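You operate a simulated robot arm through the tools that you are given. There is no shell and no other tool. Be economical: measure what you need, move in short steps, check, and stop when the job is done.

The job below is to be done with a simulated robot arm. You get a single attempt, and the scene is never put back.

JOB
Put the blue spare button from the top of the test bench and the black slab with a fin in the white tub.

Only the result counts: the job must be done as asked and must still hold three seconds after the hand-in. Knocking over, shifting, dropping, spilling or breaking anything else fails it.

ROBOT AND FRAMES
A 6-joint arm with a two-finger parallel gripper, fixed in place. Base frame: the origin is at the foot of the arm, x ahead of it, y to its left, z up; the work surface is at about z = 0. Lengths are in m, angles in degrees, forces in N, time in s.
With the tool pointing down near the work surface it reaches from about 0.14 to 0.58 m from the base axis. Its first joint turns from -66.0 to 66.0 degrees. Payload 2.1 kg.
Tool frame: the origin (TCP) lies between the finger pads and is the grasp point; the fingertips stand 0.03 m ahead of it; z points along the fingers, y is the line along which they close. The gripper opens to 0.094 m. The fingers are 0.028 m wide and 0.01 m thick; the gripper's body (0.05 by 0.096 m) begins 0.055 m behind the TCP.
Orientation is that of the tool frame in the base frame, as [roll, pitch, yaw] about the fixed x, y, z axes, in that order (R = Rz(yaw) Ry(pitch) Rx(roll)). With the fingers straight down and closing along the base's y, the tool's x points along the base's -x, its y along +y and its z along -z.

CONTROLS
- The arm moves only by the tool move_arm. Its argument "series" is a list of rows, each a list of 7 numbers: the shift along the tool's x, y, z in m, then the turn, a rotation vector about the tool's x, y, z in degrees, then the finger opening in m, from 0 to 0.094. In form: [[dx, dy, dz, rx, ry, rz, gripper], ...]. A call has 1 to 10 rows; each row is the pose to reach, as a shift and turn from the pose commanded when the call began, along the tool's axes at that moment. Each row takes 0.2 s and may step no farther than 0.05 m and 8.6 degrees from the row before; otherwise, or with a gripper value out of range, the whole call is refused. A pose out of reach is approached as far as the arm can. The call stops where the force on the tool passes 40 N (or 10 N more than at its start, if that is more) or the arm is blocked; 0.2 s more then pass. The fingers move at their own pace (about 0.072 m/s each) and stop on an object; they squeeze with about 32 N. The grip force told is the motor's: it shows also when the fingers shut on nothing. Time passes only in rows, and 0.2 s behind the last, so rows that repeat a pose let the fingers close. The reply holds the time, the measured pose of the TCP, the force on the tool along the base axes, the opening and the grip force, in the units named above and with some noise.
- Cameras (640 x 400 px; columns grow to the right, rows downward): "scene" is fixed at [0.0524, -0.3847, 0.4602]; the picture's right is [0.76, -0.65, 0.00], its down [-0.51, -0.58, -0.63] and it looks along [0.41, 0.48, -0.77] (base axes); focal length 214 px, centre (320, 200). "wrist" rides on the gripper at [-0.037, 0, -0.058] in the tool frame; the picture's right is [0.00, -1.00, 0.00], its down [0.97, 0.00, -0.24] and it looks along [0.24, 0.00, 0.97] (tool axes); focal length 218 px, centre (320, 200).
- camera(camera): a new picture of that camera. The clock stands still meanwhile.
- pixel_to_xyz(camera, pixels): for up to 12 pixels [column, row] of the newest picture of that camera ("zoom" is the newest enlarged one), the place [x, y, z] in the base frame of the surface seen there, good to about 0.002 m. The clock stands still meanwhile.
- zoom(camera, box): a new picture of the part [left, top, right, bottom] of that camera's present view, enlarged. The clock stands still meanwhile.
- close_job(): hands the job in; it is judged then, once.

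Work in short steps. Measure before you move; look again where a grasp or a placing could have gone wrong, and mend it. You have 60 turns and 20 pictures in all, those below and enlarged ones among them. Open the gripper and draw the arm clear of the work before you hand the job in, unless the task says otherwise; then end with one line.

The tools are called after "Request:" as a command line: name --pt "numbers of a row" for each row, then --argument value for the rest, lists and objects as JSON in quotes. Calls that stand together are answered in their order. move_arm: Moves the arm, as the interface text tells. Its arguments: {"type":"object","properties":{"series":{"type":"array"}},"required":["series"]} The other tools are called the same way: camera (camera) takes a picture; pixel_to_xyz (camera, pixels) gives the place of the surface under pixels of a picture; zoom (camera, box) takes an enlarged picture of a part of a camera's view; close_job () hands the job in.

At the start:

```text
clock: 0.0
tcp_pos: [0.2251, -0.1946, 0.3073]
orientation: [179.9, 0.1, -180.0]
wrist_force: [-0.5, -0.1, -0.3]
width: 0.0937
gripper_force: 0.1
```

scene: 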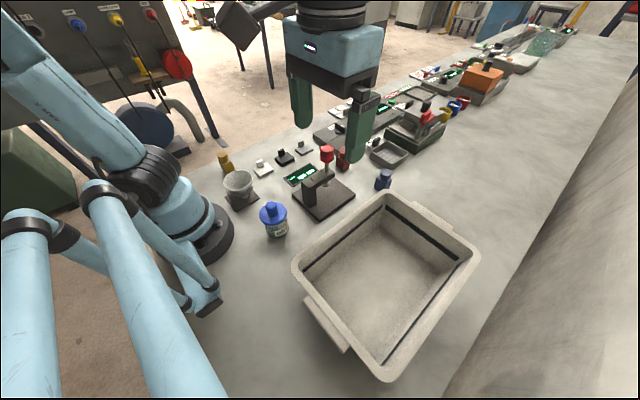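
wrist: 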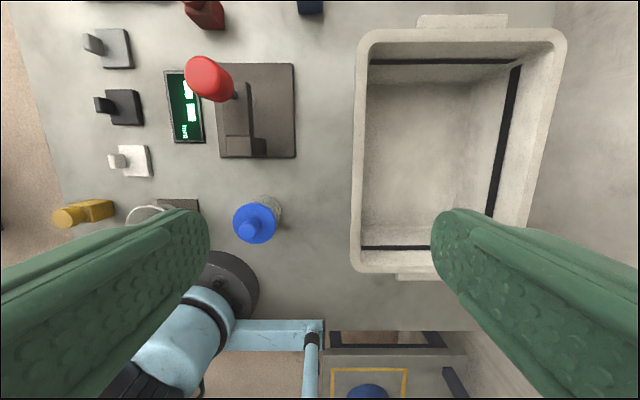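

The scene shows several candidates (blue-lidded item at (274,215), dark blue item at (384,178), a device with coloured knobs near (430,115)). I zoom in to identify them.

Request:
zoom --camera "scene" --box '[210, 110, 370, 240]'

Request:
zoom --camera "scene" --box '[340, 50, 530, 200]'

```text
3.08 times, centred on (290, 175) of scene
```

zoom: 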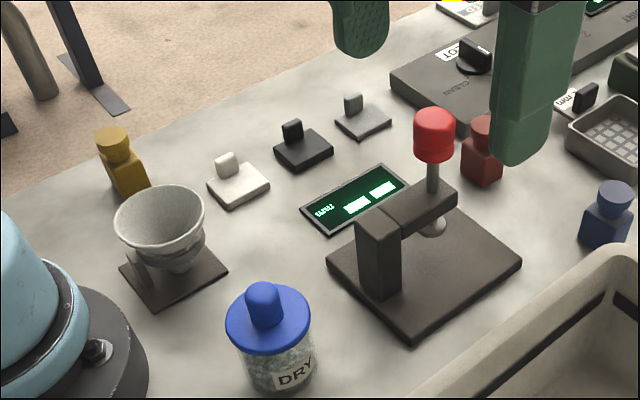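

```text
2.67 times, centred on (435, 125) of scene
```

zoom: 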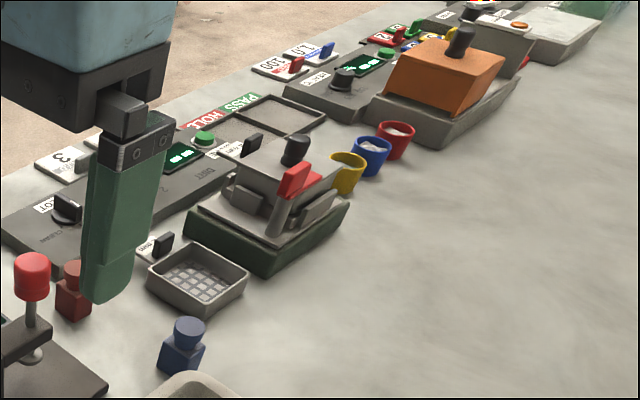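

The blue button-like block at (384,178) stands on the table; I need to find the "test bench" and see whether something blue is on top of it. I measure key points first.

Request:
pixel_to_xyz --camera "scene" --pixels '[[384, 178], [285, 157], [415, 128], [345, 130], [390, 152], [420, 92], [483, 80], [455, 105], [262, 168], [440, 75], [304, 148], [225, 160]]'

Request:
zoom --camera "scene" --box '[400, 10, 600, 130]'

```text
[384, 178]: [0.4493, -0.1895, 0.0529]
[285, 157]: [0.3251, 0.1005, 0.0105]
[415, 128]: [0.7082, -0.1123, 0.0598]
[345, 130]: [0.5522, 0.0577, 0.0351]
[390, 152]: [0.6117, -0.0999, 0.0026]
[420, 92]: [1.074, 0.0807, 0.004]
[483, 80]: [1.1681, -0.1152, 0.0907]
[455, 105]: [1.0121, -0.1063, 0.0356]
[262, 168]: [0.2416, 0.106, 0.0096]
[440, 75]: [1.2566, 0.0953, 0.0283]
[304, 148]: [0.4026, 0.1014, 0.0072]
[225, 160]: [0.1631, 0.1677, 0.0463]
```

```text
3.20 times, centred on (500, 70) of scene
```

zoom: 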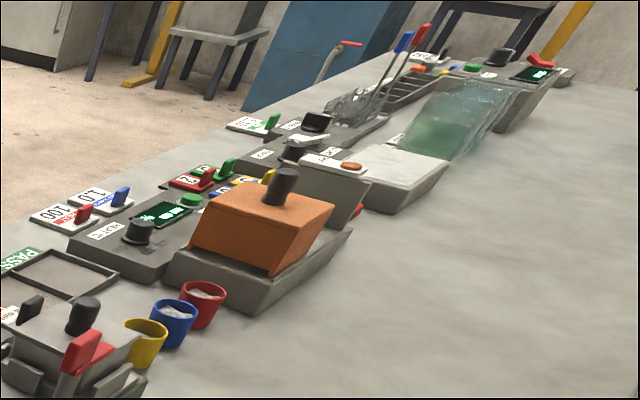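

In the first wrist picture there's a blue round thing at (368,390) within a yellow frame, possibly another bench; I check this and the surroundings.

Request:
zoom --camera "wrist" --box '[240, 280, 480, 400]'

Request:
pixel_to_xyz --camera "wrist" --pixels '[[368, 393], [340, 375], [390, 350], [255, 225], [310, 5], [360, 150], [450, 30], [545, 40], [357, 265], [400, 150], [450, 20], [515, 100]]'

```text
2.67 times, centred on (360, 340) of wrist
```

zoom: 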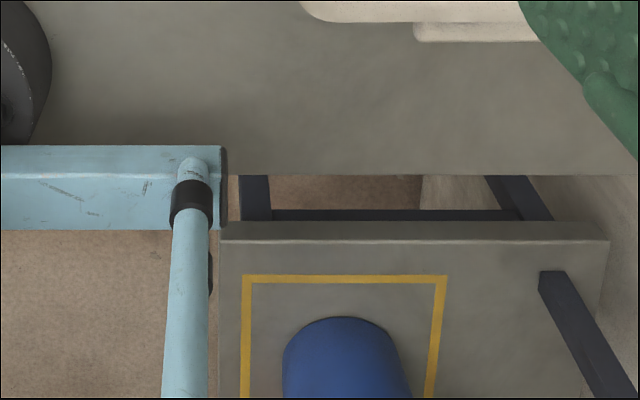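

```text
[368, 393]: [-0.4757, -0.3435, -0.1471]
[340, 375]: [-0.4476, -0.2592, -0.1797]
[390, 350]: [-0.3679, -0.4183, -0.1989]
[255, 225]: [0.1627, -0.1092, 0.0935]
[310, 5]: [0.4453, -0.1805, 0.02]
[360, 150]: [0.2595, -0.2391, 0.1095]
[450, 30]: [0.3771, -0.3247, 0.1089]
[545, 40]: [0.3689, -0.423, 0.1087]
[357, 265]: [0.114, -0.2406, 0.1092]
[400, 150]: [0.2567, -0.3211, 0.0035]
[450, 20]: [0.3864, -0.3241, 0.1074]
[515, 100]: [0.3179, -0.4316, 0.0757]
```

That blue thing is on furniture behind the arm, out of reach; the blue spare button is the block at about (0.449,-0.19), the top of the bench being the work surface. I move above it to look closely.

Request:
move_arm --pt "-0.045 0 0.01 0 0 0 0.094" --pt "-0.09 0 0.02 0 0 0 0.094" --pt "-0.135 0 0.03 0 0 0 0.094" --pt "-0.18 0 0.05 0 0 0 0.094" --pt "-0.2 0 0.08 0 0 0 0.094"

Request:
camera --camera "wrist"

```text
clock: 1.2
tcp_pos: [0.4273, -0.1935, 0.2278]
orientation: [179.9, 0.1, 180.0]
wrist_force: [1.0, 0.4, 0.1]
width: 0.094
gripper_force: 0.0
```

```text
13 pictures are left
```

wrist: 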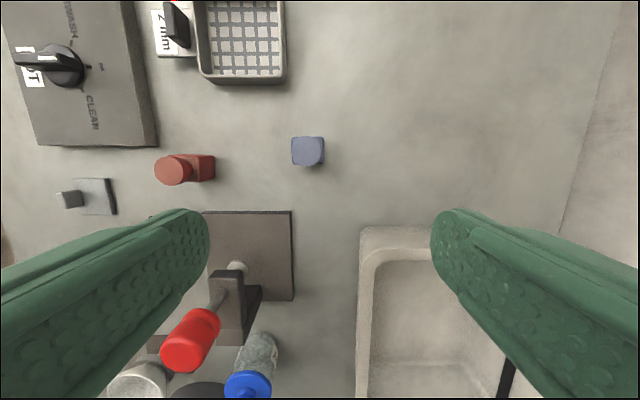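

The blue button is at (308,151), nearly axis aligned. I measure its top and base, and the free space round it.

Request:
pixel_to_xyz --camera "wrist" --pixels '[[308, 151], [294, 140], [322, 140], [294, 162], [318, 164], [308, 139], [308, 163], [213, 165], [290, 215], [360, 232], [250, 80], [320, 190]]'

Request:
zoom --camera "wrist" --box '[260, 120, 356, 180]'

```text
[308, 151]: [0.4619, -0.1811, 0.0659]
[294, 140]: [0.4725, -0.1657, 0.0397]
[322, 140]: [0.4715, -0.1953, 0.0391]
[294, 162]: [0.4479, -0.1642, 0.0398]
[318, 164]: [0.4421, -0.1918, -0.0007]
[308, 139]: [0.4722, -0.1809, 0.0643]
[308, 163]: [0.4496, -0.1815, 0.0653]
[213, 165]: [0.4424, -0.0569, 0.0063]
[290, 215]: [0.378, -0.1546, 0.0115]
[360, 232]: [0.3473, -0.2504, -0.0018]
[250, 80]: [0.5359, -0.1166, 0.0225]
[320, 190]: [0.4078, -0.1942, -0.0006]
```

```text
6.67 times, centred on (308, 150) of wrist
```

zoom: 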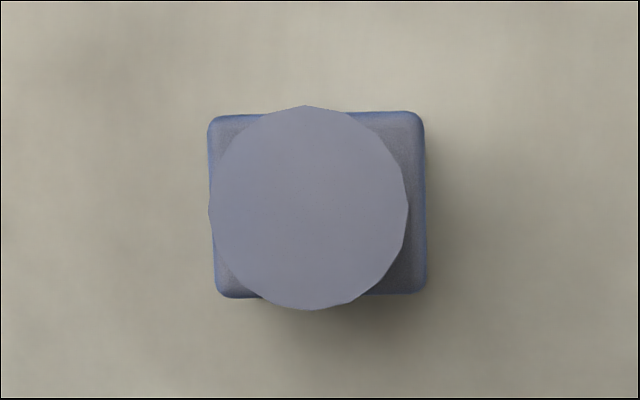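

Block is ~0.030 wide in y and 0.04 tall, centre (0.461,-0.180), with a cap up to 0.066. I descend above it open, stopping halfway to check.

Request:
move_arm --pt "-0.034 0.014 0 0 0 0 0.08" --pt "-0.034 0.014 0.04 0 0 0 0.08" --pt "-0.034 0.014 0.08 0 0 0 0.08" --pt "-0.034 0.014 0.11 0 0 0 0.08"

```text
clock: 2.2
tcp_pos: [0.4621, -0.1782, 0.1156]
orientation: [-180.0, 0.1, 180.0]
wrist_force: [0.2, -0.9, -0.4]
width: 0.0803
gripper_force: 0.0
```

Pose is (0.462,-0.178,0.116), on the centre within 2 mm. I go down to z≈0.036 and close.

Request:
move_arm --pt "0 -0.001 0.04 0 0 0 0.08" --pt "0 -0.001 0.07 0 0 0 0.08" --pt "0 -0.001 0.08 0 0 0 0.08" --pt "0 -0.001 0.08 0 0 0 0.02" --pt "0 -0.001 0.08 0 0 0 0.02" --pt "0 -0.001 0.08 0 0 0 0.02" --pt "0 -0.001 0.08 0 0 0 0.02"

```text
clock: 3.8
tcp_pos: [0.4599, -0.1814, 0.037]
orientation: [180.0, 0.1, -180.0]
wrist_force: [-0.4, -0.4, -0.2]
width: 0.0397
gripper_force: 32.2
```

Grip force 32 N at width 0.040 (edges span ~33 px ≈ 0.037 m), so it's held. I lift it straight up.

Request:
move_arm --pt "0 0 -0.03 0 0 0 0.02" --pt "0 0 -0.07 0 0 0 0.02" --pt "0 0 -0.11 0 0 0 0.02" --pt "0 0 -0.15 0 0 0 0.02" --pt "0 0 -0.17 0 0 0 0.02"

```text
clock: 5.0
tcp_pos: [0.459, -0.181, 0.2086]
orientation: [-180.0, 0.1, 180.0]
wrist_force: [0.5, 0.4, 0.4]
width: 0.0394
gripper_force: 32.2
```

Held. I carry it over the tub to about (0.29,-0.333).

Request:
move_arm --pt "0.034 -0.03 0 0 0 0 0.02" --pt "0.068 -0.06 0 0 0 0 0.02" --pt "0.102 -0.09 0 0 0 0 0.02" --pt "0.136 -0.12 0 0 0 0 0.02" --pt "0.17 -0.152 0 0 0 0 0.02" --pt "0.17 -0.152 0 0 0 0 0.02"

Request:
camera --camera "wrist"

```text
clock: 6.4
tcp_pos: [0.2901, -0.3342, 0.2052]
orientation: [-179.9, 0.1, -179.9]
wrist_force: [-0.5, -0.9, -1.2]
width: 0.0397
gripper_force: 32.1
```

```text
11 pictures are left
```

wrist: 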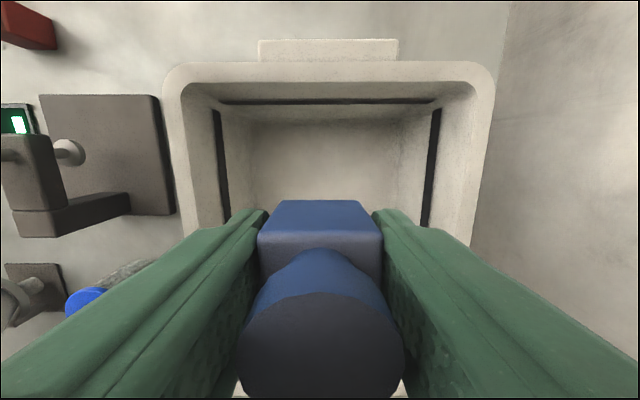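

The button is gripped and centred between the tub walls. I lower it to just above the floor (z≈0.045), and open only partly.

Request:
move_arm --pt "0.02 0 0.04 0 0 0 0.02" --pt "0.02 0 0.08 0 0 0 0.02" --pt "0.02 0 0.12 0 0 0 0.02" --pt "0.02 0 0.15 0 0 0 0.02" --pt "0.02 0 0.161 0 0 0 0.02" --pt "0.02 0 0.161 0 0 0 0.02"

```text
clock: 7.8
tcp_pos: [0.2714, -0.333, 0.0446]
orientation: [-180.0, 0.1, -179.9]
wrist_force: [-0.8, -1.3, -1.5]
width: 0.0396
gripper_force: 32.1
```

No contact forces yet; bottom is a few mm above the floor. I release with a moderate opening and rise.

Request:
move_arm --pt "0 0 0.002 0 0 0 0.07" --pt "0 0 0.002 0 0 0 0.07" --pt "0 0 0.002 0 0 0 0.07" --pt "0 0 -0.04 0 0 0 0.07" --pt "0 0 -0.08 0 0 0 0.07" --pt "0 0 -0.12 0 0 0 0.07" --pt "0 0 -0.16 0 0 0 0.07" --pt "0 0 -0.205 0 0 0 0.07"

```text
clock: 9.6
tcp_pos: [0.2709, -0.335, 0.2516]
orientation: [-179.9, 0.1, 180.0]
wrist_force: [-0.1, 0.6, 0.4]
width: 0.0701
gripper_force: 0.0
```

Released. I swing at z≈0.25 over to the slabs near (0.31,0.09).

Request:
move_arm --pt "-0.004 0.045 0 0 0 0 0.07" --pt "-0.008 0.09 0 0 0 0 0.07" --pt "-0.012 0.135 0 0 0 0 0.07" --pt "-0.016 0.18 0 0 0 0 0.07" --pt "-0.02 0.225 0 0 0 0 0.07" --pt "-0.024 0.27 0 0 0 0 0.07" --pt "-0.028 0.315 0 0 0 0 0.07" --pt "-0.032 0.36 0 0 0 0 0.07" --pt "-0.034 0.405 0 0 0 0 0.07" --pt "-0.035 0.43 0 0 0 0 0.07"

Request:
camera --camera "wrist"

Request:
camera --camera "scene"

```text
clock: 11.8
tcp_pos: [0.3027, 0.0977, 0.2507]
orientation: [180.0, 0.1, 180.0]
wrist_force: [-0.2, 0.2, -0.3]
width: 0.0701
gripper_force: 0.0
```

```text
10 pictures are left
```

wrist: 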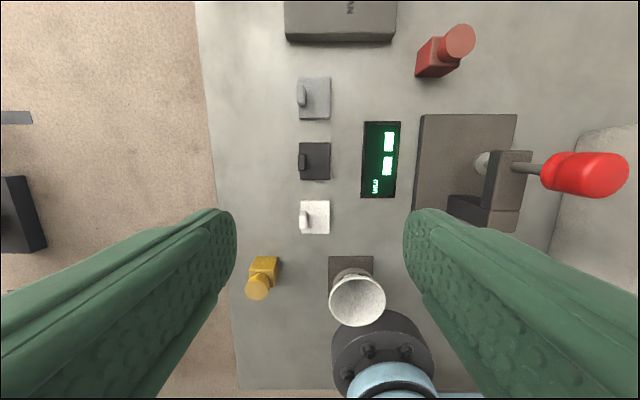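

```text
9 pictures are left
```

scene: 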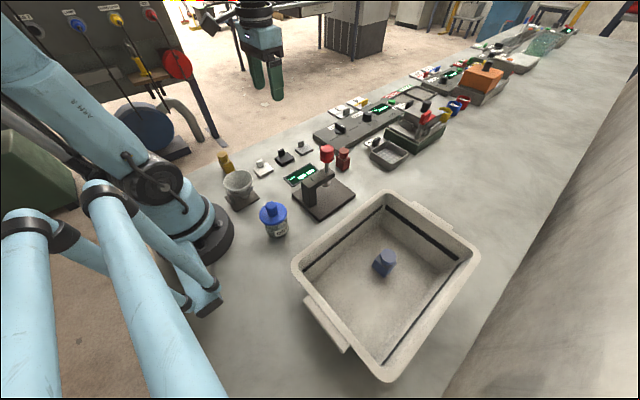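

The button lies in the tub at (384,262). Now I zoom on the black slab at (314,161) in the wrist view and measure its fin.

Request:
zoom --camera "wrist" --box '[280, 130, 344, 190]'

Request:
pixel_to_xyz --camera "wrist" --pixels '[[303, 154], [303, 161], [303, 168], [320, 161], [328, 145], [328, 178], [305, 145], [305, 178], [303, 93], [303, 216], [365, 150], [303, 104]]'

```text
6.67 times, centred on (312, 160) of wrist
```

zoom: 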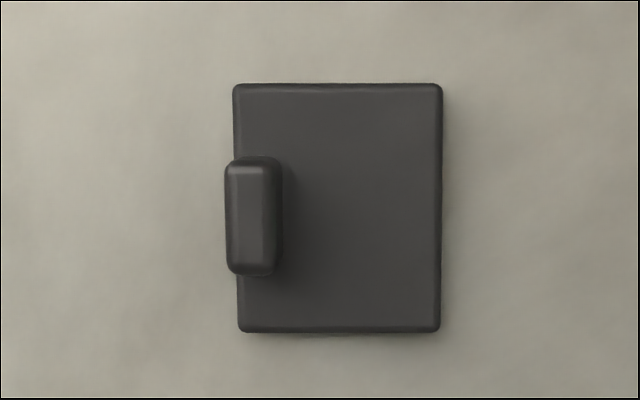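

```text
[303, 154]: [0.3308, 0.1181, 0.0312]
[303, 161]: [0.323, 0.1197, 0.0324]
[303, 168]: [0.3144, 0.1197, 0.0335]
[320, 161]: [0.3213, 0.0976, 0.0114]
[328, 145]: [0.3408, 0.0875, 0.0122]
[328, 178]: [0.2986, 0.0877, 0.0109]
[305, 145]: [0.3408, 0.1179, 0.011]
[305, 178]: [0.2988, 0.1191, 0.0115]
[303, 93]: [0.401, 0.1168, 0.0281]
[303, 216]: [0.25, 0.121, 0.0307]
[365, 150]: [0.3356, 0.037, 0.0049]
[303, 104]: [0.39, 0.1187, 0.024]
```

Fin centre is about (0.321,0.1205), ~9 mm thick in y, top at z≈0.033; slab top at 0.0115. I'll grip the fin with fingertips just above the slab (TCP z≈0.045); first I descend partway.

Request:
move_arm --pt "-0.018 0.023 0 0 0 0 0.05" --pt "-0.018 0.023 0.045 0 0 0 0.05" --pt "-0.018 0.023 0.09 0 0 0 0.05" --pt "-0.018 0.023 0.13 0 0 0 0.05" --pt "-0.018 0.023 0.165 0 0 0 0.05" --pt "-0.018 0.023 0.165 0 0 0 0.05"

Request:
camera --camera "wrist"

```text
clock: 13.2
tcp_pos: [0.3238, 0.1208, 0.0859]
orientation: [180.0, 0.0, -179.9]
wrist_force: [0.0, 0.6, 0.9]
width: 0.05
gripper_force: 0.1
```

```text
7 pictures are left
```

wrist: 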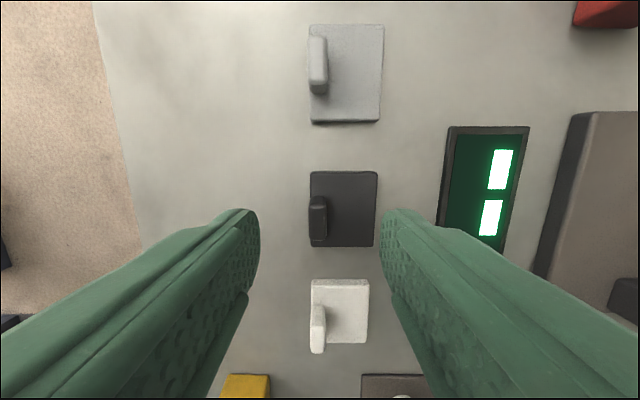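

The fin at (318,218) is centred between the fingers. I descend to z≈0.045 and close.

Request:
move_arm --pt "0.001 0 0.03 0 0 0 0.05" --pt "0.001 0 0.04 0 0 0 0.05" --pt "0.001 0 0.04 0 0 0 0.0" --pt "0.001 0 0.04 0 0 0 0.0" --pt "0.001 0 0.04 0 0 0 0.0" --pt "0.001 0 0.04 0 0 0 0.0"

```text
clock: 14.6
tcp_pos: [0.3212, 0.1204, 0.0454]
orientation: [180.0, 0.2, -180.0]
wrist_force: [0.5, 0.3, 0.0]
width: 0.0086
gripper_force: 31.9
```

Fingers stopped at 0.0086 m, matching the fin. I lift gently to travelling height.

Request:
move_arm --pt "0 0 -0.02 0 0 0 0.0" --pt "0 0 -0.05 0 0 0 0.0" --pt "0 0 -0.09 0 0 0 0.0" --pt "0 0 -0.13 0 0 0 0.0" --pt "0 0 -0.17 0 0 0 0.0" --pt "0 0 -0.205 0 0 0 0.0"

Request:
camera --camera "wrist"

```text
clock: 16.0
tcp_pos: [0.3234, 0.1187, 0.2531]
orientation: [179.9, 0.1, -180.0]
wrist_force: [-0.7, -0.2, -0.8]
width: 0.0089
gripper_force: 32.0
```

```text
6 pictures are left
```

wrist: 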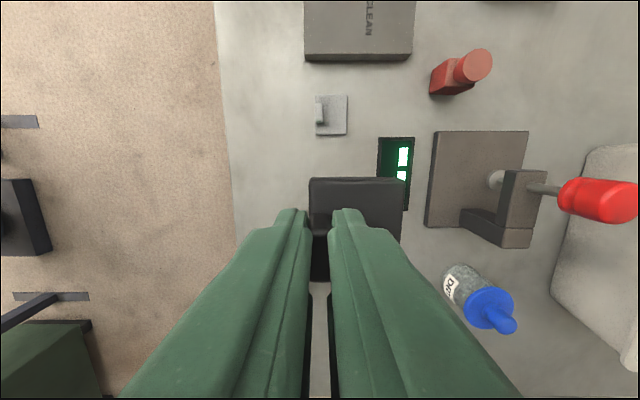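

Slab held cleanly. I carry it at z≈0.25 to above (0.205,-0.318) in the tub, behind the button.

Request:
move_arm --pt "0.012 -0.044 0 0 0 0 0.0" --pt "0.024 -0.088 0 0 0 0 0.0" --pt "0.036 -0.132 0 0 0 0 0.0" --pt "0.048 -0.176 0 0 0 0 0.0" --pt "0.06 -0.22 0 0 0 0 0.0" --pt "0.072 -0.264 0 0 0 0 0.0" --pt "0.084 -0.308 0 0 0 0 0.0" --pt "0.096 -0.352 0 0 0 0 0.0" --pt "0.108 -0.396 0 0 0 0 0.0" --pt "0.118 -0.437 0 0 0 0 0.0"

Request:
camera --camera "scene"

```text
clock: 18.2
tcp_pos: [0.2057, -0.3186, 0.2529]
orientation: [180.0, 0.1, -179.9]
wrist_force: [0.2, -0.4, 0.0]
width: 0.0087
gripper_force: 31.7
```

```text
5 pictures are left
```

scene: 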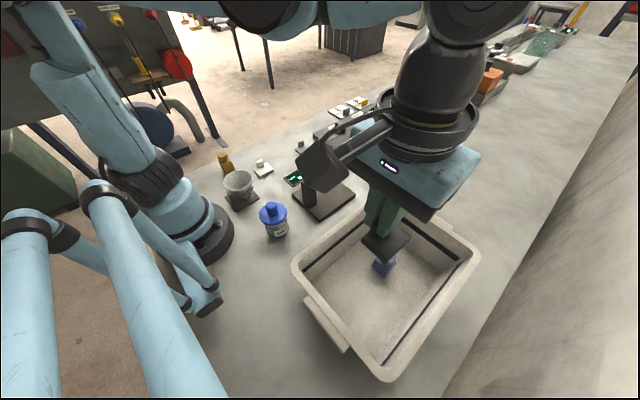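

Slab is above the tub, clear of the button. I lower it to just above the floor (z≈0.05).

Request:
move_arm --pt "0 0 0.045 0 0 0 0.0" --pt "0 0 0.09 0 0 0 0.0" --pt "0 0 0.13 0 0 0 0.0" --pt "0 0 0.165 0 0 0 0.0" --pt "0 0 0.19 0 0 0 0.0" --pt "0 0 0.202 0 0 0 0.0" --pt "0 0 0.202 0 0 0 0.0"

```text
clock: 19.8
tcp_pos: [0.2055, -0.3157, 0.0488]
orientation: [179.8, 0.1, 180.0]
wrist_force: [0.1, 5.1, 26.9]
width: 0.0087
gripper_force: 32.5
```

A 27 N upward force shows it has touched the floor. I release gently and rise.

Request:
move_arm --pt "0 0 -0.001 0 0 0 0.04" --pt "0 0 -0.001 0 0 0 0.04" --pt "0 0 -0.001 0 0 0 0.04" --pt "0 0 -0.04 0 0 0 0.04" --pt "0 0 -0.085 0 0 0 0.04" --pt "0 0 -0.13 0 0 0 0.04" --pt "0 0 -0.175 0 0 0 0.04" --pt "0 0 -0.22 0 0 0 0.04"

Request:
camera --camera "wrist"

```text
clock: 21.6
tcp_pos: [0.2046, -0.316, 0.2694]
orientation: [180.0, 0.0, -179.9]
wrist_force: [0.8, 1.0, 0.9]
width: 0.0398
gripper_force: 0.0
```

```text
4 pictures are left
```

wrist: 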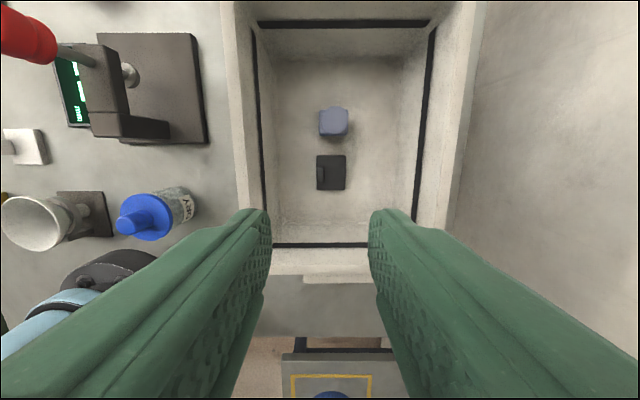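

Both objects lie flat in the tub at (333,122) and (331,172). I draw the arm aside to the start area and check the scene.

Request:
move_arm --pt "-0.01 0.04 -0.01 0 0 0 0.07" --pt "-0.02 0.08 -0.02 0 0 0 0.07" --pt "-0.03 0.12 -0.03 0 0 0 0.07" --pt "-0.04 0.16 -0.04 0 0 0 0.07" --pt "-0.05 0.2 -0.04 0 0 0 0.07" --pt "-0.06 0.24 -0.04 0 0 0 0.07" --pt "-0.07 0.28 -0.04 0 0 0 0.07"

Request:
camera --camera "scene"

```text
clock: 23.2
tcp_pos: [0.2734, -0.0375, 0.308]
orientation: [-180.0, 0.1, -180.0]
wrist_force: [-0.3, 0.0, -0.3]
width: 0.0699
gripper_force: 0.1
```

```text
3 pictures are left
```

scene: 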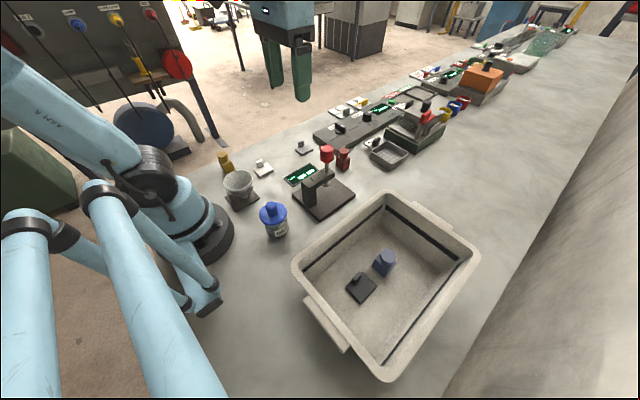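

The button at (384,262) and the slab at (361,287) are in the tub, everything else is unmoved, and the arm is clear with the gripper open; I hand in.

Request:
close_job

```text
The job is handed in.
```

The blue spare button and the black slab with a fin are both in the white tub. In the last picture nothing else had moved, the gripper was open and the arm was clear.
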